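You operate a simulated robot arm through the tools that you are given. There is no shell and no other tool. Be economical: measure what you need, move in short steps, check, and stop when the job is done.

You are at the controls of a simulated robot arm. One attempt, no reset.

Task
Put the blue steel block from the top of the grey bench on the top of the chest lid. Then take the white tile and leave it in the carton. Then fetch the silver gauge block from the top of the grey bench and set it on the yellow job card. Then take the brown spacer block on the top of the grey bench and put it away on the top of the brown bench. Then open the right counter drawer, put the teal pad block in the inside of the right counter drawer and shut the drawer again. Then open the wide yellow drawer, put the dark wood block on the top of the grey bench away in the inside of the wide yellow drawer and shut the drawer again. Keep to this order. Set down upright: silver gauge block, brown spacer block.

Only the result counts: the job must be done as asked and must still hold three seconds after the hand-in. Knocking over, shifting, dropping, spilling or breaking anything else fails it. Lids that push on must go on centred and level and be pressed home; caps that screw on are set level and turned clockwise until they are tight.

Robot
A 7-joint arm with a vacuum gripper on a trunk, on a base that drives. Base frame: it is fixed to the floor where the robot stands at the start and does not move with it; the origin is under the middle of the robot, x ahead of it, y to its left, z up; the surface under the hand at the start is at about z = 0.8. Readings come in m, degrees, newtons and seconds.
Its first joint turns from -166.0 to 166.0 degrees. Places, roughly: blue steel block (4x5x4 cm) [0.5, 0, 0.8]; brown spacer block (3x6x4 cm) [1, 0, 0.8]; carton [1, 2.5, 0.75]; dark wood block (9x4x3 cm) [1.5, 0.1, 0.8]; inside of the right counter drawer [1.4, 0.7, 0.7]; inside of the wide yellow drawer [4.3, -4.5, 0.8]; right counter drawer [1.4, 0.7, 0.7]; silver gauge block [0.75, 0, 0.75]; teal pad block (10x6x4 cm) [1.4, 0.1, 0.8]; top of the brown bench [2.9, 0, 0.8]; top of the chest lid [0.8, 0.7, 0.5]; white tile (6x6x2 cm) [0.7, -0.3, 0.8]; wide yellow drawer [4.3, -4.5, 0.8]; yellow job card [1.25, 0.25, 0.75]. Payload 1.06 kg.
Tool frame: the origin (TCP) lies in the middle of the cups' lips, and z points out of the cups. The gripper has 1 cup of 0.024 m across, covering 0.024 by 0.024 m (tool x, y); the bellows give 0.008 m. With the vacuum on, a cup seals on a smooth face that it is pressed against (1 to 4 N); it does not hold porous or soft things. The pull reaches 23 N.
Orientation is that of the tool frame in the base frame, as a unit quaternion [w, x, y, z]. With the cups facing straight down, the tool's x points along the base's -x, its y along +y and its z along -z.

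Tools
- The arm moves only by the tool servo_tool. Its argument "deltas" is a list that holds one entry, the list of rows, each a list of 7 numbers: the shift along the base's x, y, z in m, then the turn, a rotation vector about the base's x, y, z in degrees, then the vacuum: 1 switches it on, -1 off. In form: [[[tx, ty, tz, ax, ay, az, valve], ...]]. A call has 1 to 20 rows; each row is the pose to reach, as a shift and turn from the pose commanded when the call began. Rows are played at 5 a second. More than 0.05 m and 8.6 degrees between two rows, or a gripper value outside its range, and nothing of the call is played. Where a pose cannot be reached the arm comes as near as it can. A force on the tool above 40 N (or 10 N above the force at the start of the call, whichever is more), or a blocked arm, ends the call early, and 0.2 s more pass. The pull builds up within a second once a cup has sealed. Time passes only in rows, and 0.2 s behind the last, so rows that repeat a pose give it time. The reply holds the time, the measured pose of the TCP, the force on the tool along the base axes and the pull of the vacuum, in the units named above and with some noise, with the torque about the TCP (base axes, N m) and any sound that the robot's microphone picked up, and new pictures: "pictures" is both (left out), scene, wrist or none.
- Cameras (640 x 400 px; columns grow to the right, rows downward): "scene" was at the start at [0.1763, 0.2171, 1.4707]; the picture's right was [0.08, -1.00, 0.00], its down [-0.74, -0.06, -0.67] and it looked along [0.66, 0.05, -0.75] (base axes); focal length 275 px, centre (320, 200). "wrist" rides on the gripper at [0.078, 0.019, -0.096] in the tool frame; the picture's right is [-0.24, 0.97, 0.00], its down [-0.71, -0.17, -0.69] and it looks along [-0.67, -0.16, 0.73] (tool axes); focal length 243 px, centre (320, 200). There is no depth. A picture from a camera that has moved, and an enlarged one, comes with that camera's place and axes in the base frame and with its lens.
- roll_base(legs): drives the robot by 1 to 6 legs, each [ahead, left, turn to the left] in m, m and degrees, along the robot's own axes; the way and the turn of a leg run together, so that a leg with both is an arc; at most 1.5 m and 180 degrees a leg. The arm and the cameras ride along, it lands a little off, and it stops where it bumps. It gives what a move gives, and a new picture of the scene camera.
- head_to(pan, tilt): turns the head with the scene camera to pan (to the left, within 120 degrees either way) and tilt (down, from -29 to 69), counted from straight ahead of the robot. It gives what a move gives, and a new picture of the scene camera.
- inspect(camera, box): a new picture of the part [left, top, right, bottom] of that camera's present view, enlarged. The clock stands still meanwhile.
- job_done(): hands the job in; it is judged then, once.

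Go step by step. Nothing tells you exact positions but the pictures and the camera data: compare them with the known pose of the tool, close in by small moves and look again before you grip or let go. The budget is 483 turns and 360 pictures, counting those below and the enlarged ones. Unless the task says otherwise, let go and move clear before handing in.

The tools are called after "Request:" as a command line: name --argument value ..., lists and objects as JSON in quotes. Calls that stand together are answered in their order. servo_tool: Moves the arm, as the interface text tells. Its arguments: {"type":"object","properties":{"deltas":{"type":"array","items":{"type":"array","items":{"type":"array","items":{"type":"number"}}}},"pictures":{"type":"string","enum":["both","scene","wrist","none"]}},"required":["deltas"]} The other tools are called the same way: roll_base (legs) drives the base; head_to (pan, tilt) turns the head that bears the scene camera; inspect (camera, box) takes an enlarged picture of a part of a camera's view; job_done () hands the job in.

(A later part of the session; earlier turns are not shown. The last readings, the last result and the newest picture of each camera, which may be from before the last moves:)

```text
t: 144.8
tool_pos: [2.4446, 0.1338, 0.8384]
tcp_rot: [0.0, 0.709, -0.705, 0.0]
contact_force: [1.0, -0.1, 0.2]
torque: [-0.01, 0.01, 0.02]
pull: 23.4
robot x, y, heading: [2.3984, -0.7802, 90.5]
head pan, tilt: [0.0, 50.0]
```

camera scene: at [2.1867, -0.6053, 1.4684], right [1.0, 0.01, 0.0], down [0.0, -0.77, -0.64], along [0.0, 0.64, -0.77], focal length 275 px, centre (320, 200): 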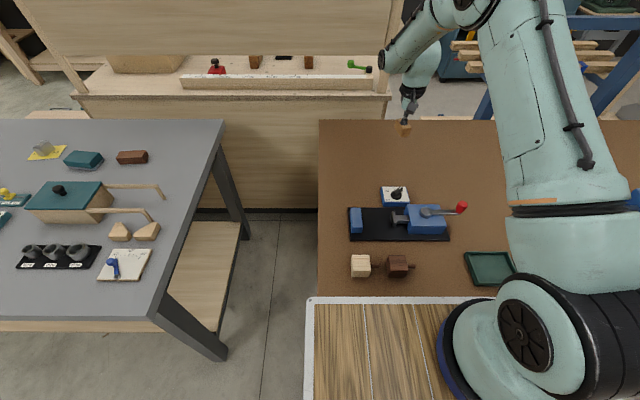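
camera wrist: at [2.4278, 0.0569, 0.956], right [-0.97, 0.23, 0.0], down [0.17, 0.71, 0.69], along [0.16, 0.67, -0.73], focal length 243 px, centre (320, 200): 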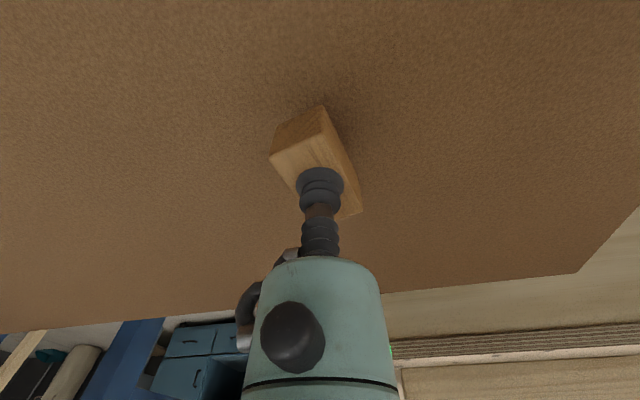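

Request:
servo_tool --deltas '[[[0, 0, -0.003, 0, 0, 0, 1], [0, 0, -0.005, 0, 0, 0, 1], [0, 0, -0.005, 0, 0, 0, 1]]]' --pictures "none"

```text
t: 145.6
tool_pos: [2.4446, 0.1335, 0.8338]
tcp_rot: [0.0, 0.709, -0.705, -0.001]
contact_force: [-0.7, 0.3, 4.7]
torque: [-0.01, 0.0, 0.0]
pull: 23.0
robot x, y, heading: [2.4019, -0.7806, 90.3]
head pan, tilt: [0.0, 50.0]
```

Contact on the brown bench; release and withdraw.

Request:
servo_tool --deltas '[[[0, 0, 0, 0, 0, 0, -1], [0, 0, 0, 0, 0, 0, -1], [0, 0, 0.002, 0, 0, 0, -1], [0, 0, 0.015, 0, 0, 0, -1], [0, 0, 0.05, 0, 0, 0, -1], [0, 0, 0.09, 0, 0, 0, -1], [0, 0, 0.13, 0, 0, 0, -1], [0, 0, 0.17, 0, 0, 0, -1], [0, 0, 0.21, 0, 0, 0, -1], [0, 0, 0.25, 0, 0, 0, -1], [0, 0, 0.29, 0, 0, 0, -1], [0, 0, 0.33, 0, 0, 0, -1], [0, -0.05, 0.33, 0, 0, 0, -1], [0, -0.1, 0.33, 0, 0, 0, -1], [0, -0.15, 0.33, 0, 0, 0, -1], [0, -0.2, 0.33, 0, 0, 0, -1], [0, -0.25, 0.33, 0, 0, 0, -1], [0, -0.3, 0.33, 0, 0, 0, -1]]]'

```text
t: 149.4
tool_pos: [2.4413, -0.1688, 1.1623]
tcp_rot: [0.0, 0.709, -0.705, 0.0]
contact_force: [0.1, 1.1, -1.2]
torque: [-0.01, 0.02, -0.03]
pull: 0.0
robot x, y, heading: [2.3995, -0.7852, 90.3]
head pan, tilt: [0.0, 50.0]
camera scene: at [2.1867, -0.6045, 1.4683], right [1.0, 0.01, 0.0], down [0.0, -0.77, -0.64], along [0.0, 0.64, -0.77], focal length 275 px, centre (320, 200)
camera wrist: at [2.4233, -0.2457, 1.2568], right [-0.97, 0.23, 0.0], down [0.17, 0.71, 0.68], along [0.16, 0.67, -0.73], focal length 243 px, centre (320, 200)
```

scene: 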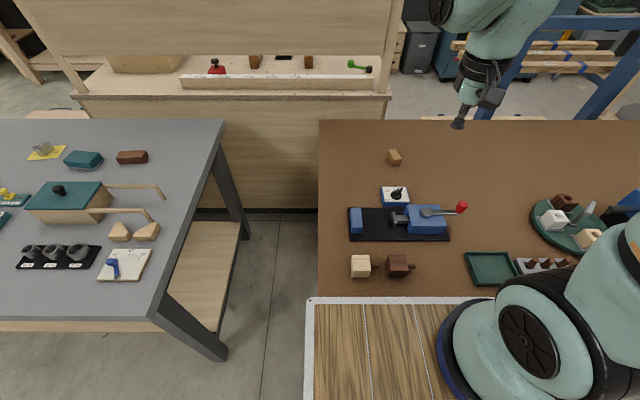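
wrist: 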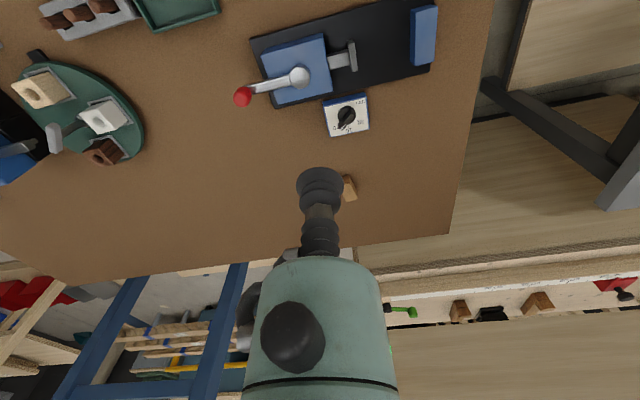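

The spacer stands on the brown bench. Now drive back to the teal pad block at about (1.35, 0.11).

Request:
roll_base --legs '[[-0.05, 0, -0.3], [0, 1.07, 0], [0.05, 0, 0]]'

```text
t: 156.0
tool_pos: [1.3812, -0.1676, 1.1628]
tcp_rot: [0.0, -0.707, 0.707, 0.001]
contact_force: [-0.2, -0.5, 0.4]
torque: [-0.04, 0.01, 0.03]
pull: 0.0
robot x, y, heading: [1.3337, -0.782, 90.1]
head pan, tilt: [0.0, 50.0]
camera scene: at [1.1232, -0.6035, 1.4683], right [1.0, 0.0, 0.0], down [0.0, -0.77, -0.64], along [0.0, 0.64, -0.77], focal length 275 px, centre (320, 200)
```

scene: 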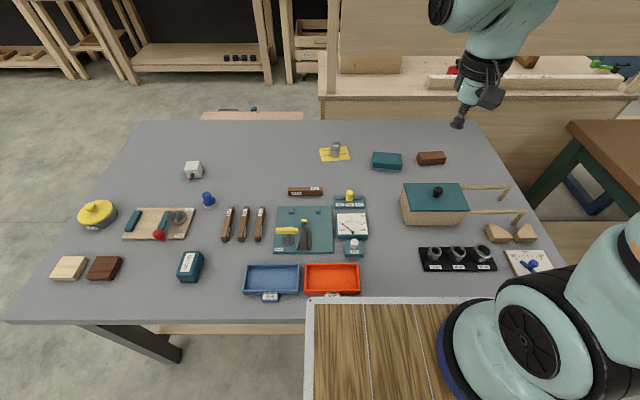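

Request:
servo_tool --deltas '[[[-0.005, 0.045, 0, 0, 0, 0, -1], [-0.01, 0.09, 0, 0, 0, 0, -1], [-0.015, 0.135, 0, 0, 0, 0, -1], [-0.02, 0.18, 0, 0, 0, 0, -1], [-0.025, 0.225, 0, 0, 0, 0, -1], [-0.028, 0.27, 0, 0, 0, 0, -1], [-0.028, 0.27, -0.05, 0, 0, 0, -1], [-0.028, 0.27, -0.1, 0, 0, 0, -1], [-0.028, 0.27, -0.15, 0, 0, 0, -1], [-0.028, 0.27, -0.2, 0, 0, 0, -1], [-0.028, 0.27, -0.2, 0, 0, 0, -1]]]' --pictures "wrist"

```text
t: 158.4
tool_pos: [1.3515, 0.1027, 0.9647]
tcp_rot: [0.0, -0.706, 0.708, -0.001]
contact_force: [-0.5, 0.4, 0.3]
torque: [-0.02, 0.02, 0.02]
pull: 0.1
robot x, y, heading: [1.3347, -0.7799, 90.2]
head pan, tilt: [0.0, 50.0]
camera wrist: at [1.3339, 0.0256, 1.0592], right [-0.97, 0.24, 0.0], down [0.17, 0.71, 0.69], along [0.16, 0.67, -0.73], focal length 243 px, centre (320, 200)
```

wrist: 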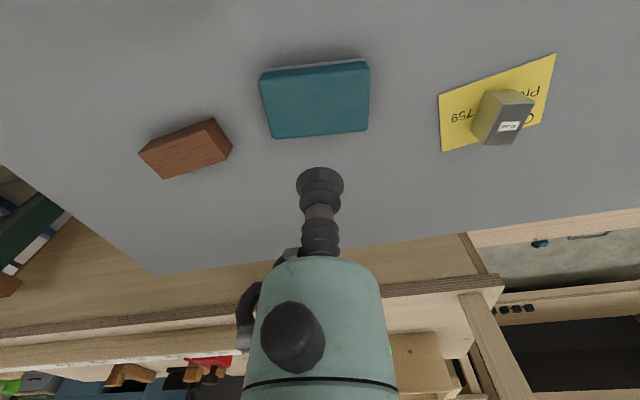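

Request:
servo_tool --deltas '[[[0.005, 0.011, -0.04, 0, 0, 0, -1], [0.005, 0.011, -0.08, 0, 0, 0, -1], [0.005, 0.011, -0.105, 0, 0, 0, -1], [0.005, 0.011, -0.105, 0, 0, 0, -1]]]' --pictures "wrist"

```text
t: 159.4
tool_pos: [1.3588, 0.1143, 0.8596]
tcp_rot: [0.0, -0.705, 0.709, 0.0]
contact_force: [0.4, -0.5, -0.6]
torque: [0.01, -0.02, -0.01]
pull: 0.0
robot x, y, heading: [1.331, -0.7811, 89.9]
head pan, tilt: [0.0, 50.0]
camera wrist: at [1.3402, 0.0371, 0.9542], right [-0.97, 0.24, 0.0], down [0.17, 0.71, 0.69], along [0.16, 0.67, -0.73], focal length 243 px, centre (320, 200)
```

wrist: 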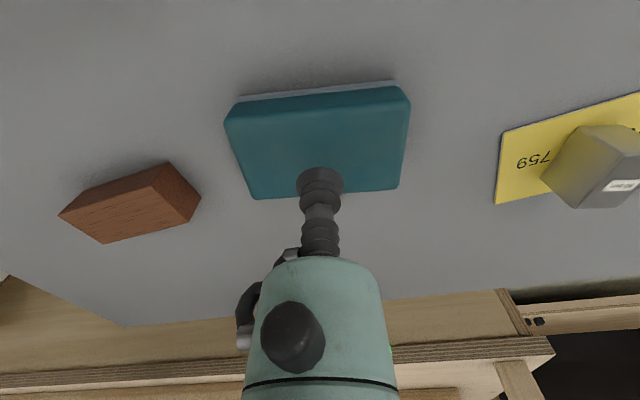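

Request:
servo_tool --deltas '[[[0, 0, -0.012, 0, 0, 0, 1], [0, 0, -0.022, 0, 0, 0, 1], [0, 0, -0.028, 0, 0, 0, 1], [0, 0, -0.028, 0, 0, 0, 1], [0, 0, -0.028, 0, 0, 0, 1]]]' --pictures "none"

```text
t: 160.6
tool_pos: [1.3581, 0.1139, 0.8308]
tcp_rot: [0.0, -0.706, 0.708, 0.0]
contact_force: [2.0, 1.2, 15.3]
torque: [0.03, 0.01, -0.02]
pull: 23.1
robot x, y, heading: [1.3345, -0.7836, 89.8]
head pan, tilt: [0.0, 50.0]
```

Sealed. Lift, retract, and take the block round to the counter's drawer side (I'll park it on the counter top while opening the drawer).

Request:
servo_tool --deltas '[[[0, 0, 0.03, 0, 0, 0, 1], [0, 0, 0.07, 0, 0, 0, 1], [0, 0, 0.11, 0, 0, 0, 1], [0, 0, 0.15, 0, 0, 0, 1], [0, 0, 0.19, 0, 0, 0, 1], [0, 0, 0.23, 0, 0, 0, 1], [0, 0, 0.27, 0, 0, 0, 1], [0, 0, 0.31, 0, 0, 0, 1], [0, -0.04, 0.33, 0, 0, 0, 1], [0, -0.08, 0.34, 0, 0, 0, 1], [0, -0.12, 0.34, 0, 0, 0, 1], [0, -0.16, 0.34, 0, 0, 0, 1], [0, -0.2, 0.34, 0, 0, 0, 1], [0, -0.24, 0.34, 0, 0, 0, 1], [0, -0.28, 0.34, 0, 0, 0, 1], [0, -0.3, 0.34, 0, 0, 0, 1]]]' --pictures "wrist"

Request:
roll_base --legs '[[-0.1, 0, 0], [0, 1.46, 0]]'

```text
t: 164.0
tool_pos: [1.3572, -0.188, 1.1688]
tcp_rot: [0.0, -0.707, 0.708, 0.0]
contact_force: [0.2, -0.2, -0.6]
torque: [-0.01, 0.01, 0.01]
pull: 23.3
robot x, y, heading: [1.3348, -0.7871, 89.8]
head pan, tilt: [0.0, 50.0]
camera wrist: at [1.3389, -0.2658, 1.2638], right [-0.97, 0.24, 0.0], down [0.17, 0.71, 0.68], along [0.16, 0.67, -0.73], focal length 243 px, centre (320, 200)
```

wrist: 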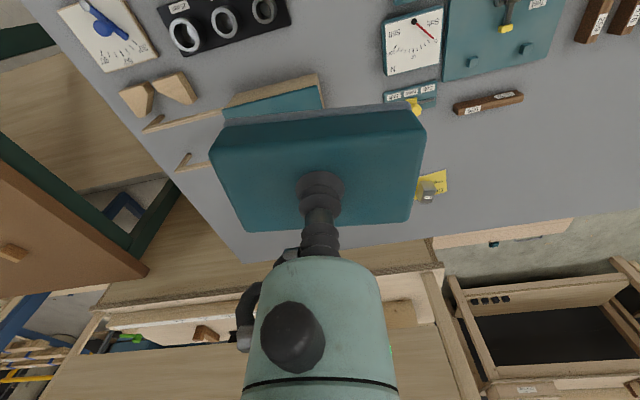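

```text
t: 171.9
tool_pos: [-0.0956, -0.2848, 1.1699]
tcp_rot: [-0.001, -0.705, 0.709, -0.001]
contact_force: [-0.9, 0.0, -1.4]
torque: [-0.01, -0.03, 0.01]
pull: 23.4
robot x, y, heading: [-0.1176, -0.8785, 89.6]
head pan, tilt: [0.0, 50.0]
camera scene: at [-0.3316, -0.6991, 1.4684], right [1.0, 0.0, 0.0], down [0.0, -0.77, -0.64], along [0.0, 0.64, -0.77], focal length 275 px, centre (320, 200)
```

scene: 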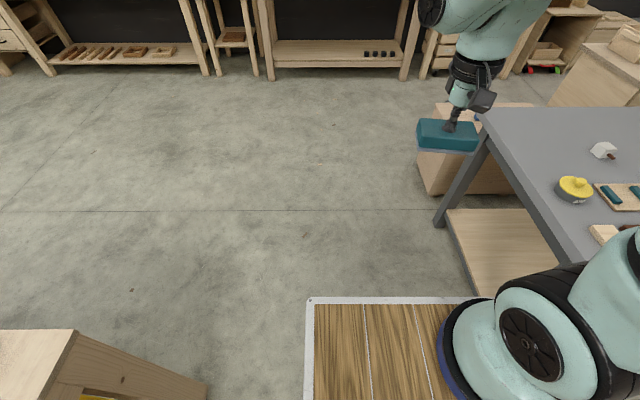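

Request:
roll_base --legs '[[1.2, 0, 0], [1.2, 0, 0]]'

Request:
roll_base --legs '[[0, 0, -180]]'

```text
t: 183.7
tool_pos: [-0.0826, 2.1098, 1.1685]
tcp_rot: [0.0, -0.703, 0.712, 0.001]
contact_force: [1.3, -0.3, -1.5]
torque: [-0.01, 0.02, 0.02]
pull: 22.7
robot x, y, heading: [-0.1101, 1.515, 89.3]
head pan, tilt: [0.0, 50.0]
camera scene: at [-0.3218, 1.6976, 1.4683], right [1.0, -0.01, 0.0], down [-0.01, -0.77, -0.64], along [0.01, 0.64, -0.77], focal length 275 px, centre (320, 200)
```

scene: 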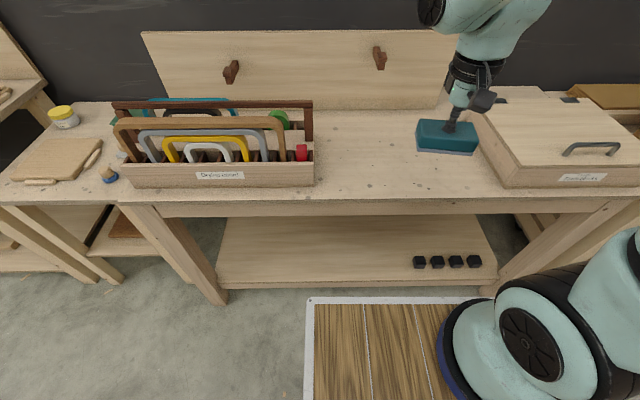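

```text
t: 191.4
tool_pos: [-0.1226, 0.9243, 1.169]
tcp_rot: [0.0, 0.7, 0.714, 0.0]
contact_force: [0.5, 0.3, -1.6]
torque: [0.02, -0.02, -0.02]
pull: 22.9
robot x, y, heading: [-0.1139, 1.5173, -88.5]
head pan, tilt: [0.0, 50.0]
camera scene: at [0.0993, 1.3449, 1.4684], right [-1.0, -0.02, 0.0], down [-0.01, 0.77, -0.64], along [0.01, -0.64, -0.77], focal length 275 px, centre (320, 200)
```

scene: 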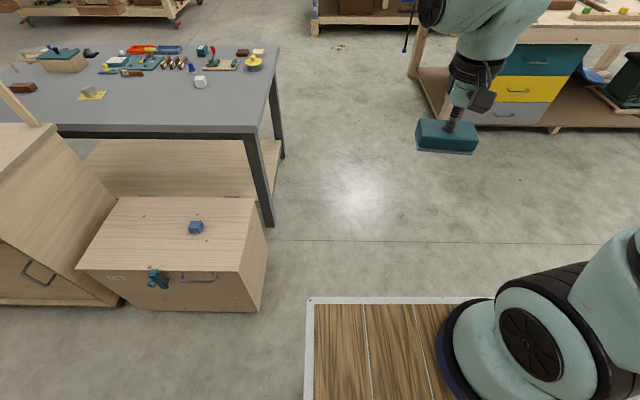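

Request:
roll_base --legs '[[-0.12, 0, -1.5], [0, 1.45, 0]]'

Request:
head_to --pan 5 --tilt 55

```text
t: 199.4
tool_pos: [1.2918, 1.0116, 1.1695]
tcp_rot: [0.0, 0.721, 0.693, 0.0]
contact_force: [1.2, -0.6, -0.9]
torque: [0.01, -0.02, 0.02]
pull: 23.3
robot x, y, heading: [1.3333, 1.6069, -92.2]
head pan, tilt: [0.0, 50.0]
camera scene: at [1.5374, 1.4203, 1.4684], right [-1.0, 0.04, 0.0], down [0.03, 0.77, -0.64], along [-0.02, -0.64, -0.77], focal length 275 px, centre (320, 200)
```

scene: 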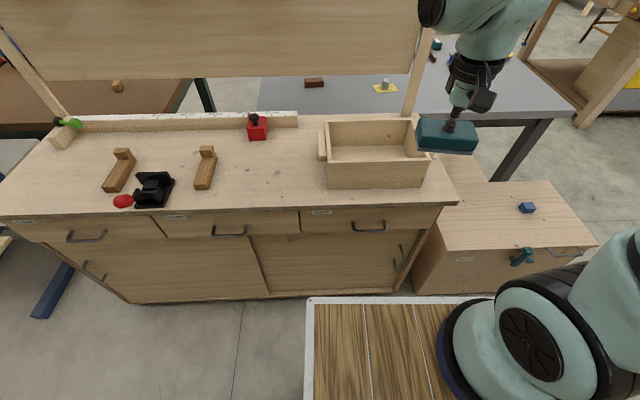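

```text
t: 200.1
tool_pos: [1.2915, 1.0124, 1.1709]
tcp_rot: [0.0, 0.721, 0.693, 0.0]
contact_force: [-0.5, -1.2, -2.2]
torque: [0.04, 0.0, -0.01]
pull: 22.8
robot x, y, heading: [1.3398, 1.605, -92.2]
head pan, tilt: [5.0, 55.0]
camera scene: at [1.5438, 1.4252, 1.4619], right [-1.0, -0.05, 0.0], down [-0.04, 0.82, -0.57], along [0.03, -0.57, -0.82], focal length 275 px, centre (320, 200)
```

scene: 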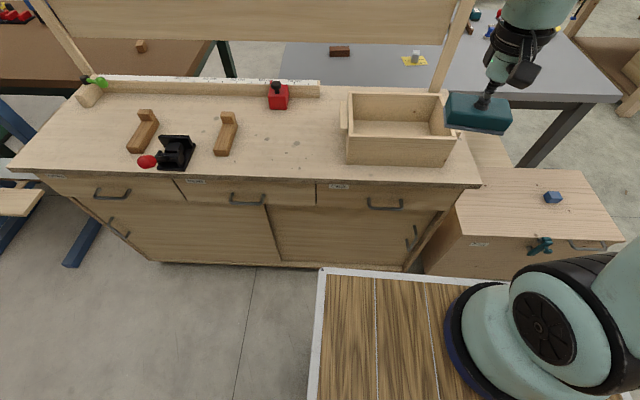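

The counter: top z≈0.85, right drawer under it centred at x≈1.39 with a bow handle at z≈0.75. I'll park the teal block on the free counter top at about (1.62, 0.80).

Request:
servo_tool --deltas '[[[0.04, -0.02, 0, 0, 0, 0, 1], [0.08, -0.04, 0, 0, 0, 0, 1], [0.12, -0.07, 0, 0, 0, 0, 1], [0.16, -0.1, 0, 0, 0, 0, 1], [0.2, -0.13, 0, 0, 0, 0, 1], [0.24, -0.16, 0, 0, 0, 0, 1], [0.28, -0.18, 0, 0, 0, 0, 1], [0.32, -0.2, 0, 0, 0, 0, 1], [0.33, -0.21, -0.04, 0, 0, 0, 1], [0.33, -0.21, -0.08, 0, 0, 0, 1], [0.33, -0.21, -0.12, 0, 0, 0, 1], [0.33, -0.21, -0.16, 0, 0, 0, 1], [0.33, -0.21, -0.2, 0, 0, 0, 1], [0.33, -0.21, -0.23, 0, 0, 0, 1], [0.33, -0.21, -0.23, 0, 0, 0, 1]]]'

```text
t: 203.3
tool_pos: [1.6196, 0.8005, 0.9392]
tcp_rot: [0.0, 0.72, 0.694, 0.0]
contact_force: [0.4, 0.1, -1.1]
torque: [0.0, -0.01, 0.01]
pull: 23.0
robot x, y, heading: [1.3333, 1.606, -92.3]
head pan, tilt: [5.0, 55.0]
camera scene: at [1.5438, 1.4253, 1.4618], right [-1.0, -0.05, 0.0], down [-0.04, 0.82, -0.57], along [0.03, -0.57, -0.82], focal length 275 px, centre (320, 200)
camera wrist: at [1.6421, 0.8786, 1.0335], right [0.96, -0.27, 0.0], down [-0.2, -0.7, 0.69], along [-0.19, -0.66, -0.73], focal length 243 px, centre (320, 200)
```

scene: 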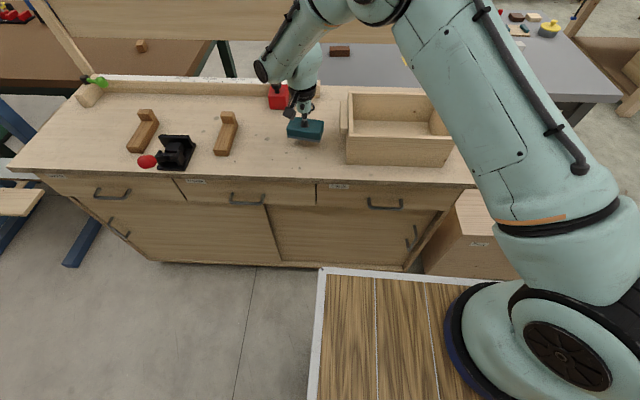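
wrist: 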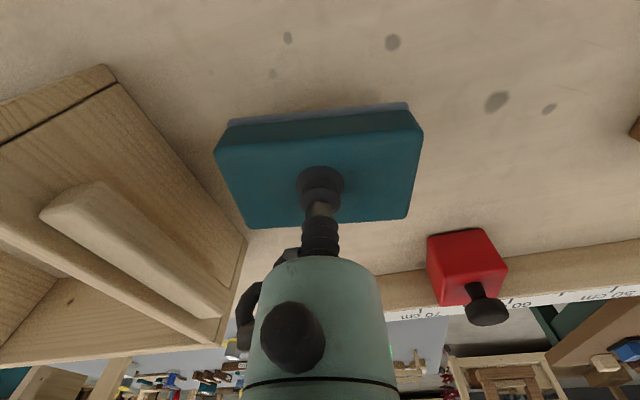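

Request:
servo_tool --deltas '[[[0.025, 0.02, -0.02, 0, 0, 0, 1], [0.025, 0.02, -0.035, 0, 0, 0, 1], [0.025, 0.02, -0.042, 0, 0, 0, 1], [0.025, 0.02, -0.042, 0, 0, 0, 1]]]' --pictures "wrist"

```text
t: 204.3
tool_pos: [1.646, 0.823, 0.898]
tcp_rot: [0.001, 0.72, 0.694, 0.0]
contact_force: [-1.1, -0.1, 1.9]
torque: [-0.02, -0.05, -0.02]
pull: 23.1
robot x, y, heading: [1.3362, 1.6065, -92.2]
head pan, tilt: [5.0, 55.0]
camera wrist: at [1.6682, 0.8997, 0.9913], right [0.96, -0.27, 0.0], down [-0.2, -0.7, 0.69], along [-0.19, -0.66, -0.73], focal length 243 px, centre (320, 200)
```

wrist: 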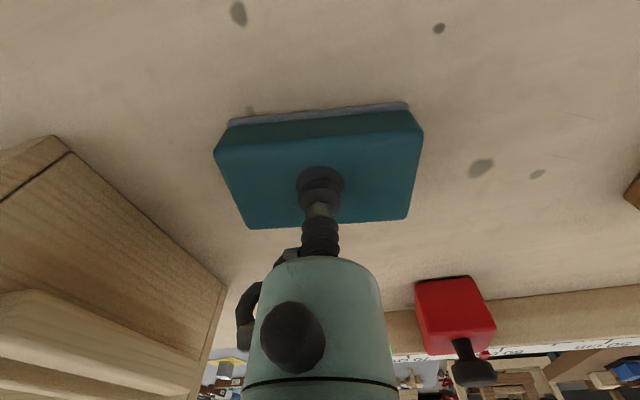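

Contact; release and back out toward the robot at height.

Request:
servo_tool --deltas '[[[0, 0, -0.001, 0, 0, 0, -1], [0, 0, -0.001, 0, 0, 0, -1], [0, 0, 0.001, 0, 0, 0, -1], [0, 0, 0.015, 0, 0, 0, -1], [0, 0, 0.05, 0, 0, 0, -1], [0, 0, 0.09, 0, 0, 0, -1], [0, 0, 0.13, 0, 0, 0, -1], [0, 0, 0.17, 0, 0, 0, -1], [0, 0, 0.21, 0, 0, 0, -1], [-0.02, 0.04, 0.21, 0, 0, 0, -1], [-0.04, 0.08, 0.21, 0, 0, 0, -1], [-0.06, 0.12, 0.21, 0, 0, 0, -1], [-0.08, 0.16, 0.21, 0, 0, 0, -1], [-0.1, 0.2, 0.21, 0, 0, 0, -1], [-0.12, 0.24, 0.21, 0, 0, 0, -1], [-0.14, 0.27, 0.21, 0, 0, 0, -1], [-0.15, 0.27, 0.21, 0, 0, 0, -1]]]'

```text
t: 207.9
tool_pos: [1.4983, 1.0936, 1.1068]
tcp_rot: [0.0, 0.721, 0.693, 0.0]
contact_force: [0.9, -0.9, 0.0]
torque: [0.02, 0.03, 0.0]
pull: 0.1
robot x, y, heading: [1.3379, 1.6041, -92.2]
head pan, tilt: [5.0, 55.0]
camera scene: at [1.544, 1.4252, 1.4618], right [-1.0, -0.05, 0.0], down [-0.04, 0.82, -0.57], along [0.03, -0.57, -0.82], focal length 275 px, centre (320, 200)
camera wrist: at [1.5204, 1.1713, 1.2021], right [0.96, -0.27, 0.0], down [-0.2, -0.7, 0.68], along [-0.19, -0.66, -0.73], focal length 243 px, centre (320, 200)
```

scene: 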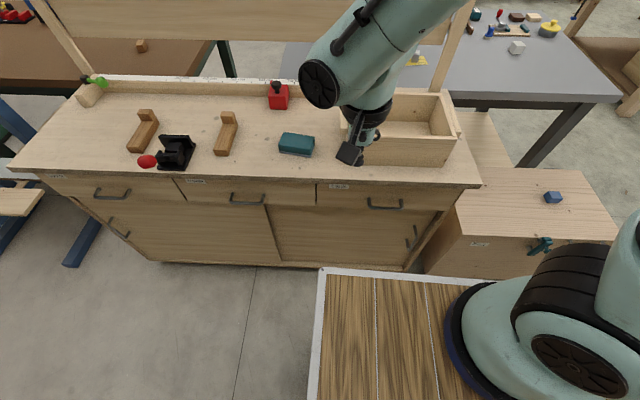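
wrist: 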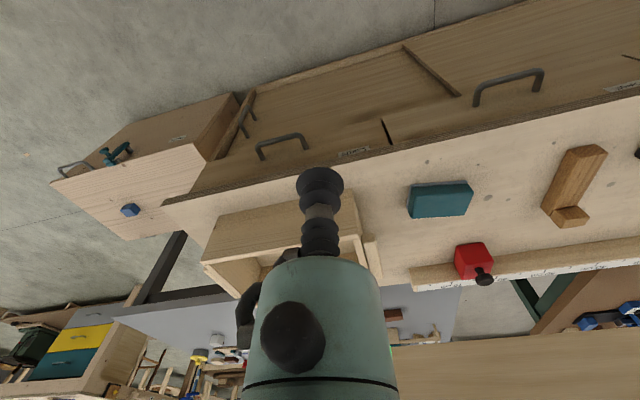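

Teal is parked. Let me inspect the drawer front closely.

Request:
inspect --camera "scene" --box '[300, 150, 480, 262]'

Request:
inspect --camera "wrist" --box '[180, 90, 420, 240]'

```text
3.56 times, centred on (390, 206) of scene
camera zoom: at [1.544, 1.4252, 1.4618], right [-1.0, -0.05, 0.0], down [-0.04, 0.82, -0.57], along [0.03, -0.57, -0.82], focal length 979 px, centre (71, 179)
```

zoom: 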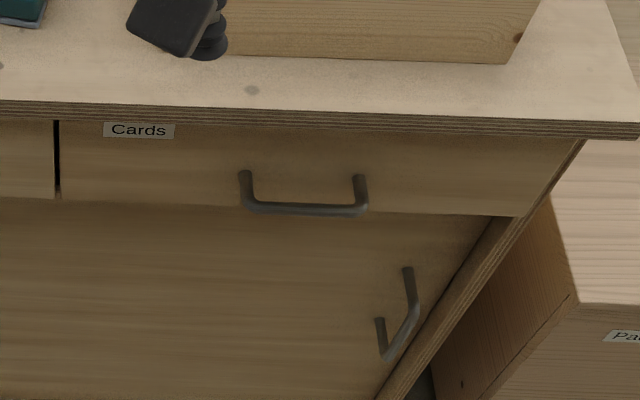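

```text
2.67 times, centred on (300, 165) of wrist
camera zoom: at [1.5204, 1.1713, 1.2021], right [0.96, -0.27, 0.0], down [-0.2, -0.7, 0.68], along [-0.19, -0.66, -0.73], focal length 647 px, centre (373, 293)
```

zoom: 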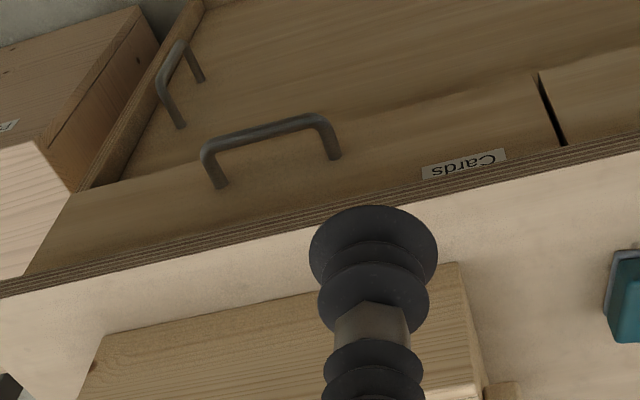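

Drawer panel at y≈0.90, z 0.67–0.82, x 1.21–1.58; handle feet x 1.31/1.41 at z≈0.72. I'll back up a little and turn the tool to point horizontally at the panel.

Request:
roll_base --legs '[[-0.15, 0, 2.2]]'

Request:
servo_tool --deltas '[[[0, -0.03, 0, -8, 0, 0, -1], [0, -0.06, 0, -16, 0, 0, -1], [0, -0.09, 0, -24, 0, 0, -1], [0, -0.12, 0, -32, 0, 0, -1], [0, -0.15, 0, -40, 0, 0, -1], [0, -0.17, 0, -48, 0, 0, -1], [0, -0.19, 0, -56, 0, 0, -1], [0, -0.2, 0, -64, 0, 0, -1], [0, -0.2, 0, -72, 0, 0, -1], [0, -0.2, 0, -80, 0, 0, -1], [0, -0.2, 0, -88, 0, 0, -1], [0, -0.2, 0, -90, 0, 0, -1], [0, -0.2, 0, -90, 0, 0, -1]]]'

```text
t: 209.2
tool_pos: [1.5196, 1.2483, 1.1087]
tcp_rot: [0.0, 0.708, 0.707, 0.0]
contact_force: [-0.5, -0.4, 0.3]
torque: [0.0, 0.03, 0.0]
pull: 0.0
robot x, y, heading: [1.3405, 1.7551, -90.3]
head pan, tilt: [5.0, 55.0]
camera scene: at [1.5534, 1.5823, 1.4618], right [-1.0, -0.09, 0.0], down [-0.07, 0.82, -0.57], along [0.05, -0.57, -0.82], focal length 275 px, centre (320, 200)
```

scene: 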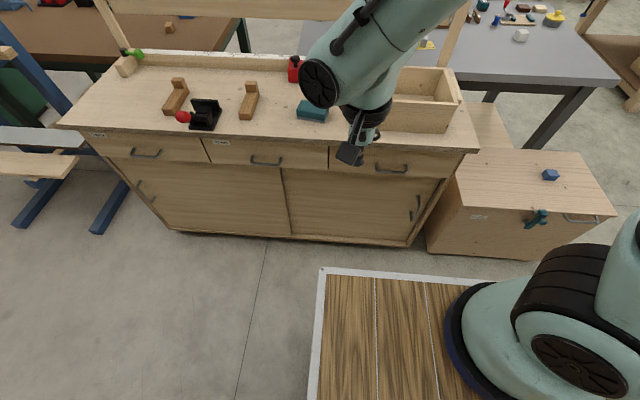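

```text
t: 212.0
tool_pos: [1.5206, 1.0481, 1.1075]
tcp_rot: [0.5, 0.5, 0.5, -0.5]
contact_force: [-0.9, -0.3, -0.6]
torque: [-0.01, 0.0, 0.02]
pull: 0.0
robot x, y, heading: [1.335, 1.7559, -90.1]
head pan, tilt: [5.0, 55.0]
camera scene: at [1.5534, 1.5822, 1.4618], right [-1.0, -0.09, 0.0], down [-0.07, 0.82, -0.57], along [0.05, -0.57, -0.82], focal length 275 px, centre (320, 200)
camera wrist: at [1.5394, 1.1446, 1.0285], right [0.97, 0.0, 0.24], down [-0.17, 0.69, 0.71], along [-0.16, -0.73, 0.67], focal length 243 px, centre (320, 200)
```

scene: 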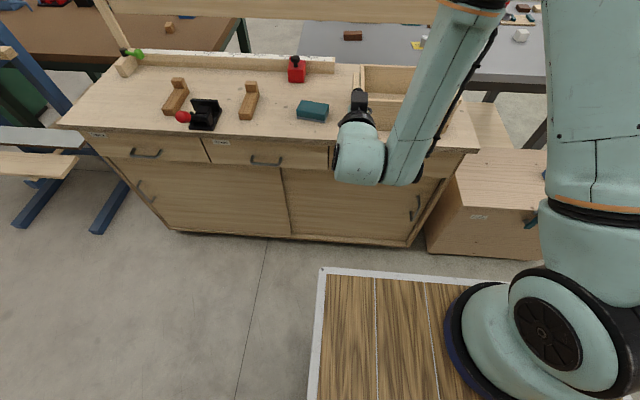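
wrist: 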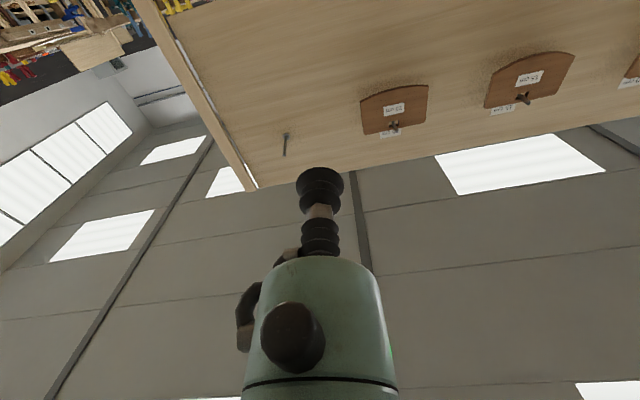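

Horizontal works. Lower to z≈0.75 in front of the panel.

Request:
servo_tool --deltas '[[[0, 0, -0.04, 0, 0, 0, -1], [0, 0, -0.08, 0, 0, 0, -1], [0, 0, -0.12, 0, 0, 0, -1], [-0.01, 0, -0.16, 0, 0, 0, -1], [-0.02, 0, -0.2, 0, 0, 0, -1], [-0.03, 0, -0.24, 0, 0, 0, -1], [-0.04, 0, -0.28, 0, 0, 0, -1], [-0.05, 0, -0.32, 0, 0, 0, -1], [-0.05, 0, -0.357, 0, 0, 0, -1], [-0.05, 0, -0.357, 0, 0, 0, -1]]]'

```text
t: 214.2
tool_pos: [1.5093, 1.0228, 0.7484]
tcp_rot: [-0.489, -0.501, -0.501, 0.508]
contact_force: [0.0, 0.3, -0.6]
torque: [0.0, 0.0, -0.01]
pull: 0.0
out of reach, approached as far as the arm can: row 4, 5, 6, 7, 8, 9, 10
robot x, y, heading: [1.3404, 1.7528, -90.0]
head pan, tilt: [5.0, 55.0]
camera scene: at [1.5534, 1.5821, 1.4618], right [-1.0, -0.09, 0.0], down [-0.07, 0.82, -0.57], along [0.05, -0.57, -0.82], focal length 275 px, centre (320, 200)
camera wrist: at [1.5284, 1.1203, 0.6688], right [0.98, -0.02, 0.22], down [-0.14, 0.68, 0.71], along [-0.16, -0.73, 0.66], focal length 243 px, centre (320, 200)
```

scene: 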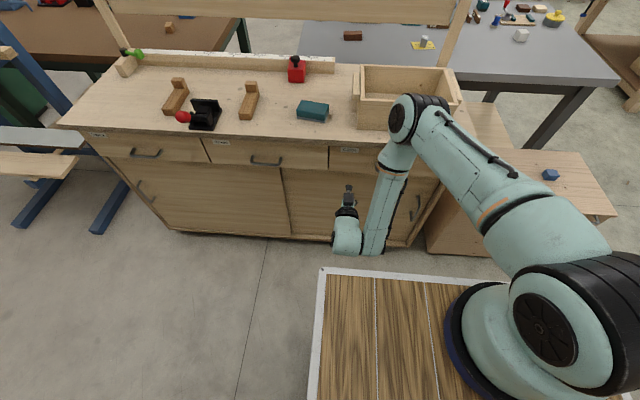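
wrist: 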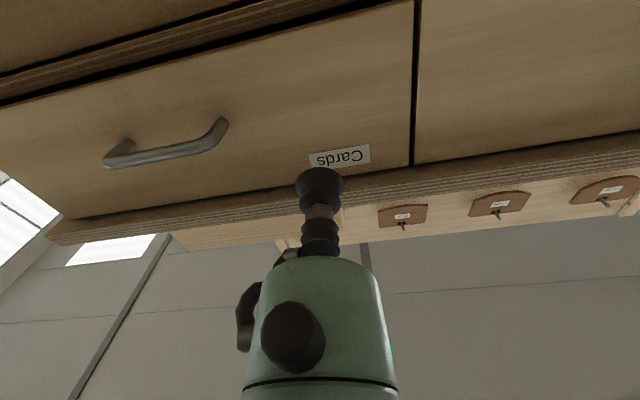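

Panel is clear around my contact point. Approach forward.

Request:
servo_tool --deltas '[[[0, -0.03, 0, 0, 0, 0, -1], [0, -0.06, 0, 0, 0, 0, -1], [0, -0.09, 0, 0, 0, 0, -1], [0, -0.09, 0, 0, 0, 0, -1]]]'

```text
t: 215.2
tool_pos: [1.5193, 0.9295, 0.7502]
tcp_rot: [-0.495, -0.501, -0.5, 0.504]
contact_force: [-0.2, -0.2, 0.9]
torque: [-0.01, -0.02, 0.01]
pull: 0.0
out of reach, approached as far as the arm can: row 1, 2, 3, 4
robot x, y, heading: [1.3443, 1.7533, -89.9]
head pan, tilt: [5.0, 55.0]
camera scene: at [1.5534, 1.5822, 1.4618], right [-1.0, -0.09, 0.0], down [-0.07, 0.82, -0.57], along [0.05, -0.57, -0.82], focal length 275 px, centre (320, 200)
camera wrist: at [1.54, 1.0269, 0.6712], right [0.97, -0.01, 0.23], down [-0.16, 0.69, 0.71], along [-0.16, -0.73, 0.67], focal length 243 px, centre (320, 200)
```

scene: 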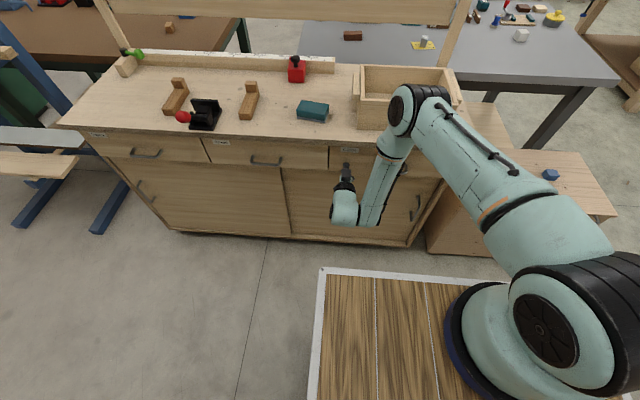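
wrist: 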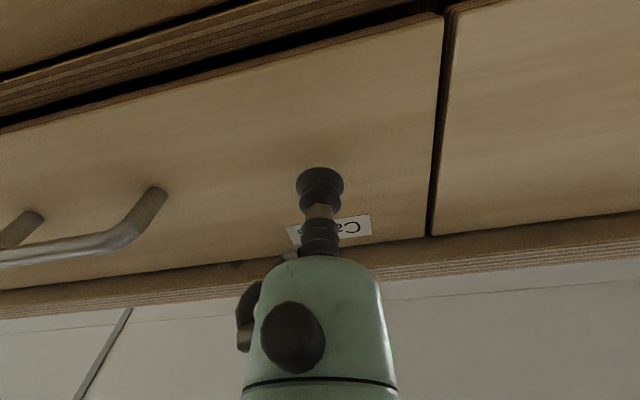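

The arm is too folded here and there isn't room behind for a pull. I'll retreat the tool, turn the robot parallel to the counter (facing +x) and work with the arm to its right side, pulling by strafing.

Request:
servo_tool --deltas '[[[0.045, 0.04, 0, 0, 0, 0, -1], [0.045, 0.08, 0, 0, 0, 0, -1], [0.05, 0.08, 0.05, 0, 0, 0, -1], [0.05, 0.08, 0.1, 0, 0, 0, -1], [0.05, 0.08, 0.15, 0, 0, 0, -1], [0.05, 0.08, 0.2, 0, 0, 0, -1], [0.05, 0.08, 0.25, 0, 0, 0, -1], [0.05, 0.08, 0.3, 0, 0, 0, -1], [0.05, 0.08, 0.35, 0, 0, 0, -1], [0.05, 0.08, 0.39, 0, 0, 0, -1], [0.05, 0.08, 0.39, 0, 0, 0, -1]]]' --pictures "none"

```text
refused: row 1 steps farther than a row can; nothing moved
```

Request:
servo_tool --deltas '[[[0.03, 0.03, 0, 0, 0, 0, -1], [0.05, 0.07, 0, 0, 0, 0, -1], [0.05, 0.08, 0.04, 0, 0, 0, -1], [0.05, 0.08, 0.08, 0, 0, 0, -1], [0.05, 0.08, 0.13, 0, 0, 0, -1], [0.05, 0.08, 0.18, 0, 0, 0, -1], [0.05, 0.08, 0.23, 0, 0, 0, -1], [0.05, 0.08, 0.28, 0, 0, 0, -1], [0.05, 0.08, 0.33, 0, 0, 0, -1], [0.05, 0.08, 0.38, 0, 0, 0, -1], [0.05, 0.08, 0.38, 0, 0, 0, -1]]]' --pictures "none"

Request:
roll_base --legs '[[0, 0, 90]]'

```text
t: 217.6
tool_pos: [1.5712, 1.0123, 1.1322]
tcp_rot: [0.501, 0.501, 0.5, -0.499]
contact_force: [0.2, 0.2, 0.1]
torque: [0.0, -0.01, 0.0]
pull: 0.1
robot x, y, heading: [1.3399, 1.7524, -89.9]
head pan, tilt: [5.0, 55.0]
```

```text
t: 221.8
tool_pos: [2.0838, 1.9763, 1.13]
tcp_rot: [0.707, 0.006, 0.707, -0.005]
contact_force: [0.5, 0.2, 0.3]
torque: [0.0, -0.01, -0.01]
pull: 0.0
robot x, y, heading: [1.341, 1.7553, -0.7]
head pan, tilt: [5.0, 55.0]
camera scene: at [1.512, 1.9684, 1.4618], right [0.07, -1.0, 0.0], down [-0.82, -0.06, -0.57], along [0.57, 0.04, -0.82], focal length 275 px, centre (320, 200)
```

scene: 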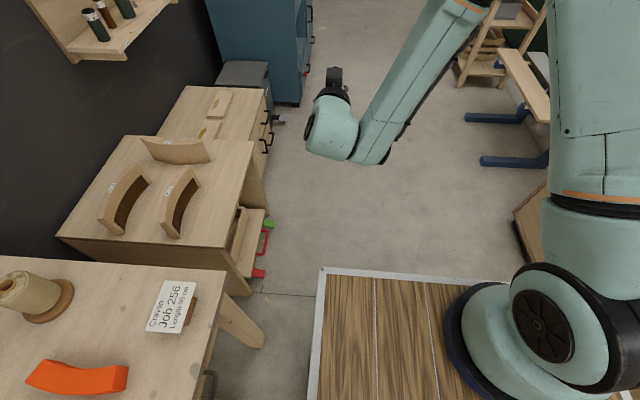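

Request:
roll_base --legs '[[-0.18, -0.05, 0.7]]'

```text
t: 223.3
tool_pos: [1.9019, 1.9352, 1.1313]
tcp_rot: [0.707, 0.0, 0.707, 0.002]
contact_force: [0.1, 0.1, 0.3]
torque: [-0.04, 0.04, 0.06]
pull: 0.0
robot x, y, heading: [1.1589, 1.7022, -0.3]
head pan, tilt: [5.0, 55.0]
camera scene: at [1.33, 1.9206, 1.4618], right [0.09, -1.0, 0.0], down [-0.82, -0.07, -0.57], along [0.57, 0.05, -0.82], focal length 275 px, centre (320, 200)
```

scene: 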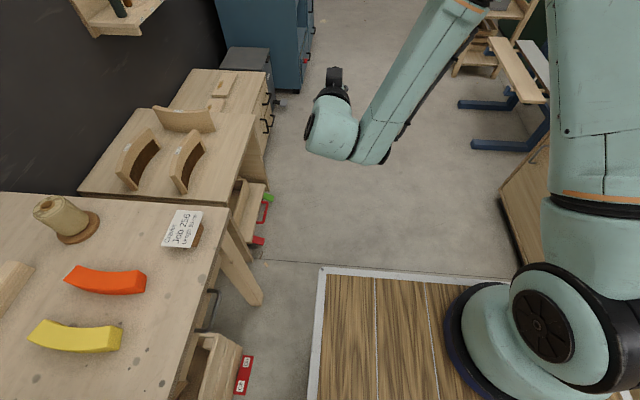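

Swing the arm to the robot's right in two arcs.

Request:
servo_tool --deltas '[[[0.0229, -0.041, 0, 0, 0, -3.5, -1], [0.0423, -0.0838, 0, 0, 0, -7, -1], [0.0583, -0.128, 0, 0, 0, -10.5, -1], [0.0707, -0.1736, 0, 0, 0, -14, -1], [0.0793, -0.2199, 0, 0, 0, -17.5, -1], [0.0843, -0.267, 0, 0, 0, -21, -1], [0.0853, -0.3143, 0, 0, 0, -24.5, -1], [0.0826, -0.3616, 0, 0, 0, -28, -1], [0.076, -0.4084, 0, 0, 0, -31.5, -1], [0.0657, -0.4549, 0, 0, 0, -35, -1], [0.0515, -0.5005, 0, 0, 0, -38.5, -1], [0.0339, -0.5443, 0, 0, 0, -42, -1], [0.0125, -0.5872, 0, 0, 0, -45, -1]]]' --pictures "scene"

```text
t: 226.2
tool_pos: [1.9278, 1.3681, 1.1325]
tcp_rot: [0.651, 0.276, 0.652, -0.275]
contact_force: [-0.5, 0.1, 0.4]
torque: [0.03, 0.03, 0.02]
pull: 0.0
out of reach, approached as far as the arm can: row 12, 13
robot x, y, heading: [1.1605, 1.7008, 0.1]
head pan, tilt: [5.0, 55.0]
camera scene: at [1.3302, 1.9209, 1.4618], right [0.09, -1.0, 0.0], down [-0.82, -0.07, -0.57], along [0.57, 0.05, -0.82], focal length 275 px, centre (320, 200)
```

scene: 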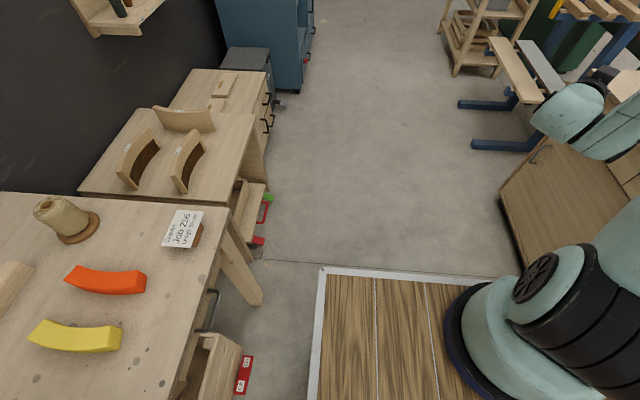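

Request:
servo_tool --deltas '[[[-0.0247, -0.041, 0, 0, 0, 0, -1], [-0.0525, -0.0794, 0, 0, 0, 0, -1], [-0.084, -0.1164, 0, 0, 0, 0, -1], [-0.1177, -0.15, 0, 0, 0, -4.5, -1], [-0.154, -0.1808, 0, 0, 0, -9, -1], [-0.1936, -0.2092, 0, 0, 0, -13.5, -1], [-0.2345, -0.2339, 0, 0, 0, -18, -1], [-0.2774, -0.2552, 0, 0, 0, -22.5, -1], [-0.3228, -0.2732, 0, 0, 0, -27, -1], [-0.3686, -0.2874, 0, 0, 0, -31.5, -1], [-0.4155, -0.2979, 0, 0, 0, -36, -1], [-0.4641, -0.3045, 0, 0, 0, -40.5, -1], [-0.5122, -0.3072, 0, 0, 0, -45, -1], [-0.5122, -0.3072, 0, 0, 0, -45, -1]]]' --pictures "wrist"

Request:
head_to --pan -80 --tilt 45

```text
t: 229.2
tool_pos: [1.5352, 1.069, 1.1561]
tcp_rot: [0.472, 0.526, 0.48, -0.52]
contact_force: [0.2, -0.2, 0.0]
torque: [0.01, 0.01, -0.02]
pull: 0.0
out of reach, approached as far as the arm can: row 1, 2, 3, 4, 5, 6, 7, 8, 9, 10, 11, 12, 13, 14
robot x, y, heading: [1.1614, 1.7052, -0.1]
head pan, tilt: [5.0, 55.0]
camera wrist: at [1.5634, 1.1652, 1.0771], right [0.97, -0.1, 0.23], down [-0.1, 0.69, 0.72], along [-0.23, -0.72, 0.66], focal length 243 px, centre (320, 200)
```

wrist: 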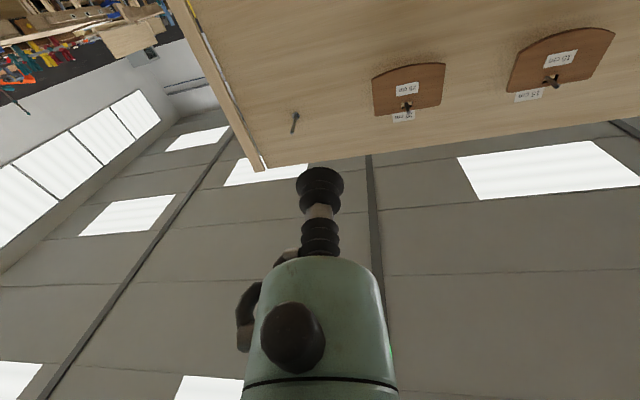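

```text
t: 230.7
tool_pos: [1.5357, 1.0693, 1.1547]
tcp_rot: [0.471, 0.526, 0.479, -0.521]
contact_force: [-0.3, 0.6, -0.1]
torque: [0.05, 0.0, -0.01]
pull: 0.1
robot x, y, heading: [1.1614, 1.7016, -0.3]
head pan, tilt: [-80.0, 45.0]
camera scene: at [1.2724, 1.8342, 1.4753], right [-0.98, -0.17, 0.0], down [-0.12, 0.7, -0.71], along [0.12, -0.7, -0.71], focal length 275 px, centre (320, 200)
```

scene: 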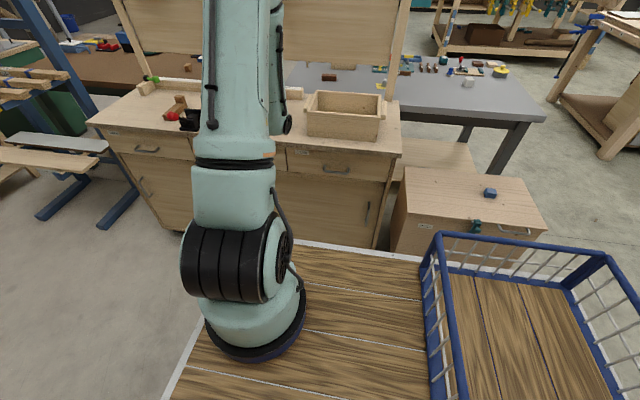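

The arm reaches well here with a lateral offset of about +0.15 m. I'll shift the base back 0.1 m and settle the tool in front of the panel.

Request:
roll_base --legs '[[-0.1, 0, 0.2]]'

Request:
servo_tool --deltas '[[[0.04, 0, 0, 0, 0, 0, -1], [0.08, 0, 0, 0, 0, 0, -1], [0.12, 0, 0, 0, 0, 0, -1], [0.15, 0, 0, 0, 0, 0, -1], [0.15, 0, 0, 0, 0, 0, -1]]]' --pictures "scene"

```text
t: 231.9
tool_pos: [1.4369, 1.0701, 1.1547]
tcp_rot: [0.471, 0.526, 0.479, -0.521]
contact_force: [0.1, -0.3, 0.0]
torque: [0.0, -0.01, 0.0]
pull: 0.0
robot x, y, heading: [1.0606, 1.699, -0.1]
head pan, tilt: [-80.0, 45.0]
camera scene: at [1.1712, 1.8344, 1.4753], right [-0.98, -0.18, 0.0], down [-0.13, 0.7, -0.71], along [0.13, -0.7, -0.71], focal length 275 px, centre (320, 200)
```

scene: 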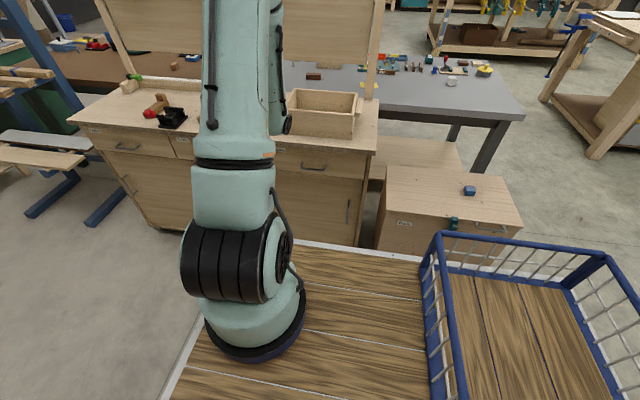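

```text
t: 233.1
tool_pos: [1.5894, 1.0709, 1.154]
tcp_rot: [0.473, 0.525, 0.48, -0.52]
contact_force: [-0.3, -0.3, 0.0]
torque: [0.02, 0.04, 0.0]
pull: 0.1
robot x, y, heading: [1.0589, 1.7017, 0.2]
head pan, tilt: [-80.0, 45.0]
camera scene: at [1.1712, 1.8344, 1.4753], right [-0.98, -0.18, 0.0], down [-0.13, 0.7, -0.71], along [0.13, -0.7, -0.71], focal length 275 px, centre (320, 200)
```

scene: 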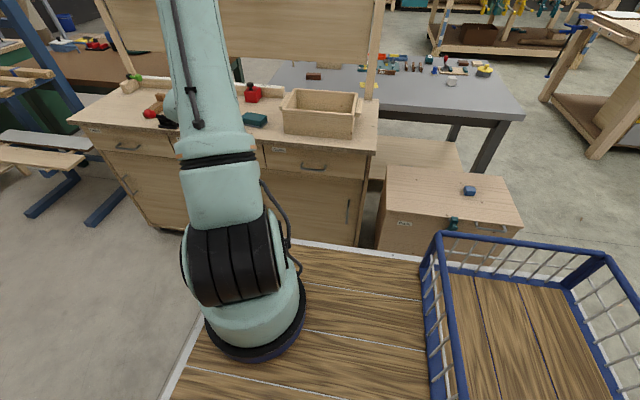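

Request:
servo_tool --deltas '[[[-0.03, 0, -0.02, 0, 0, 5.3, -1], [-0.06, 0, -0.05, 0, 0, 5.3, -1], [-0.09, -0.01, -0.08, 0, 0, 5.3, -1], [-0.11, -0.02, -0.12, 0, 0, 5.3, -1], [-0.11, -0.03, -0.16, 0, 0, 5.3, -1], [-0.11, -0.04, -0.2, 0, 0, 5.3, -1], [-0.11, -0.05, -0.24, 0, 0, 5.3, -1], [-0.11, -0.06, -0.28, 0, 0, 5.3, -1], [-0.11, -0.06, -0.32, 0, 0, 5.3, -1], [-0.11, -0.06, -0.36, 0, 0, 5.3, -1], [-0.11, -0.06, -0.4, 0, 0, 5.3, -1], [-0.11, -0.06, -0.405, 0, 0, 5.3, -1], [-0.11, -0.06, -0.405, 0, 0, 5.3, -1]]]'

```text
t: 235.9
tool_pos: [1.5228, 1.0111, 0.7587]
tcp_rot: [-0.475, -0.507, -0.502, 0.515]
contact_force: [0.3, -1.3, -0.7]
torque: [-0.01, -0.01, 0.03]
pull: 0.0
out of reach, approached as far as the arm can: row 3, 4, 5, 6, 7, 8, 9, 10, 11, 12, 13
robot x, y, heading: [1.0584, 1.7009, 0.3]
head pan, tilt: [-80.0, 45.0]
camera scene: at [1.1713, 1.8343, 1.4753], right [-0.98, -0.18, 0.0], down [-0.13, 0.7, -0.71], along [0.13, -0.7, -0.71], focal length 275 px, centre (320, 200)
camera wrist: at [1.5437, 1.1086, 0.6804], right [0.98, -0.05, 0.2], down [-0.11, 0.68, 0.73], along [-0.17, -0.73, 0.66], focal length 243 px, centre (320, 200)
```

scene: 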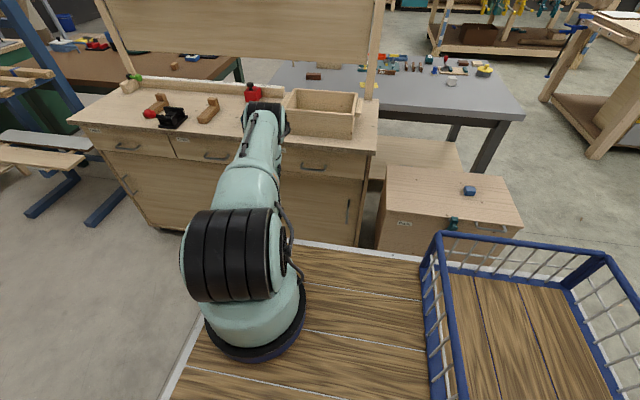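
wrist: 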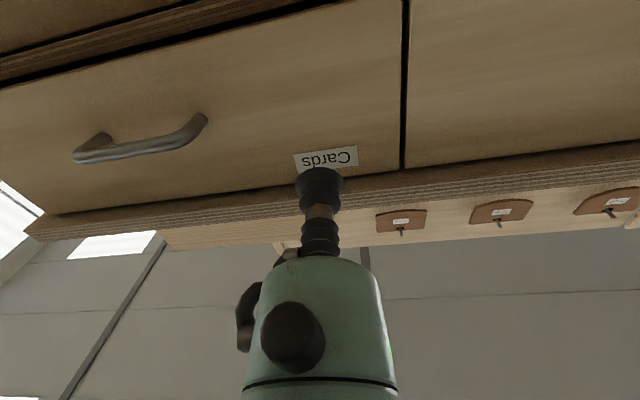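

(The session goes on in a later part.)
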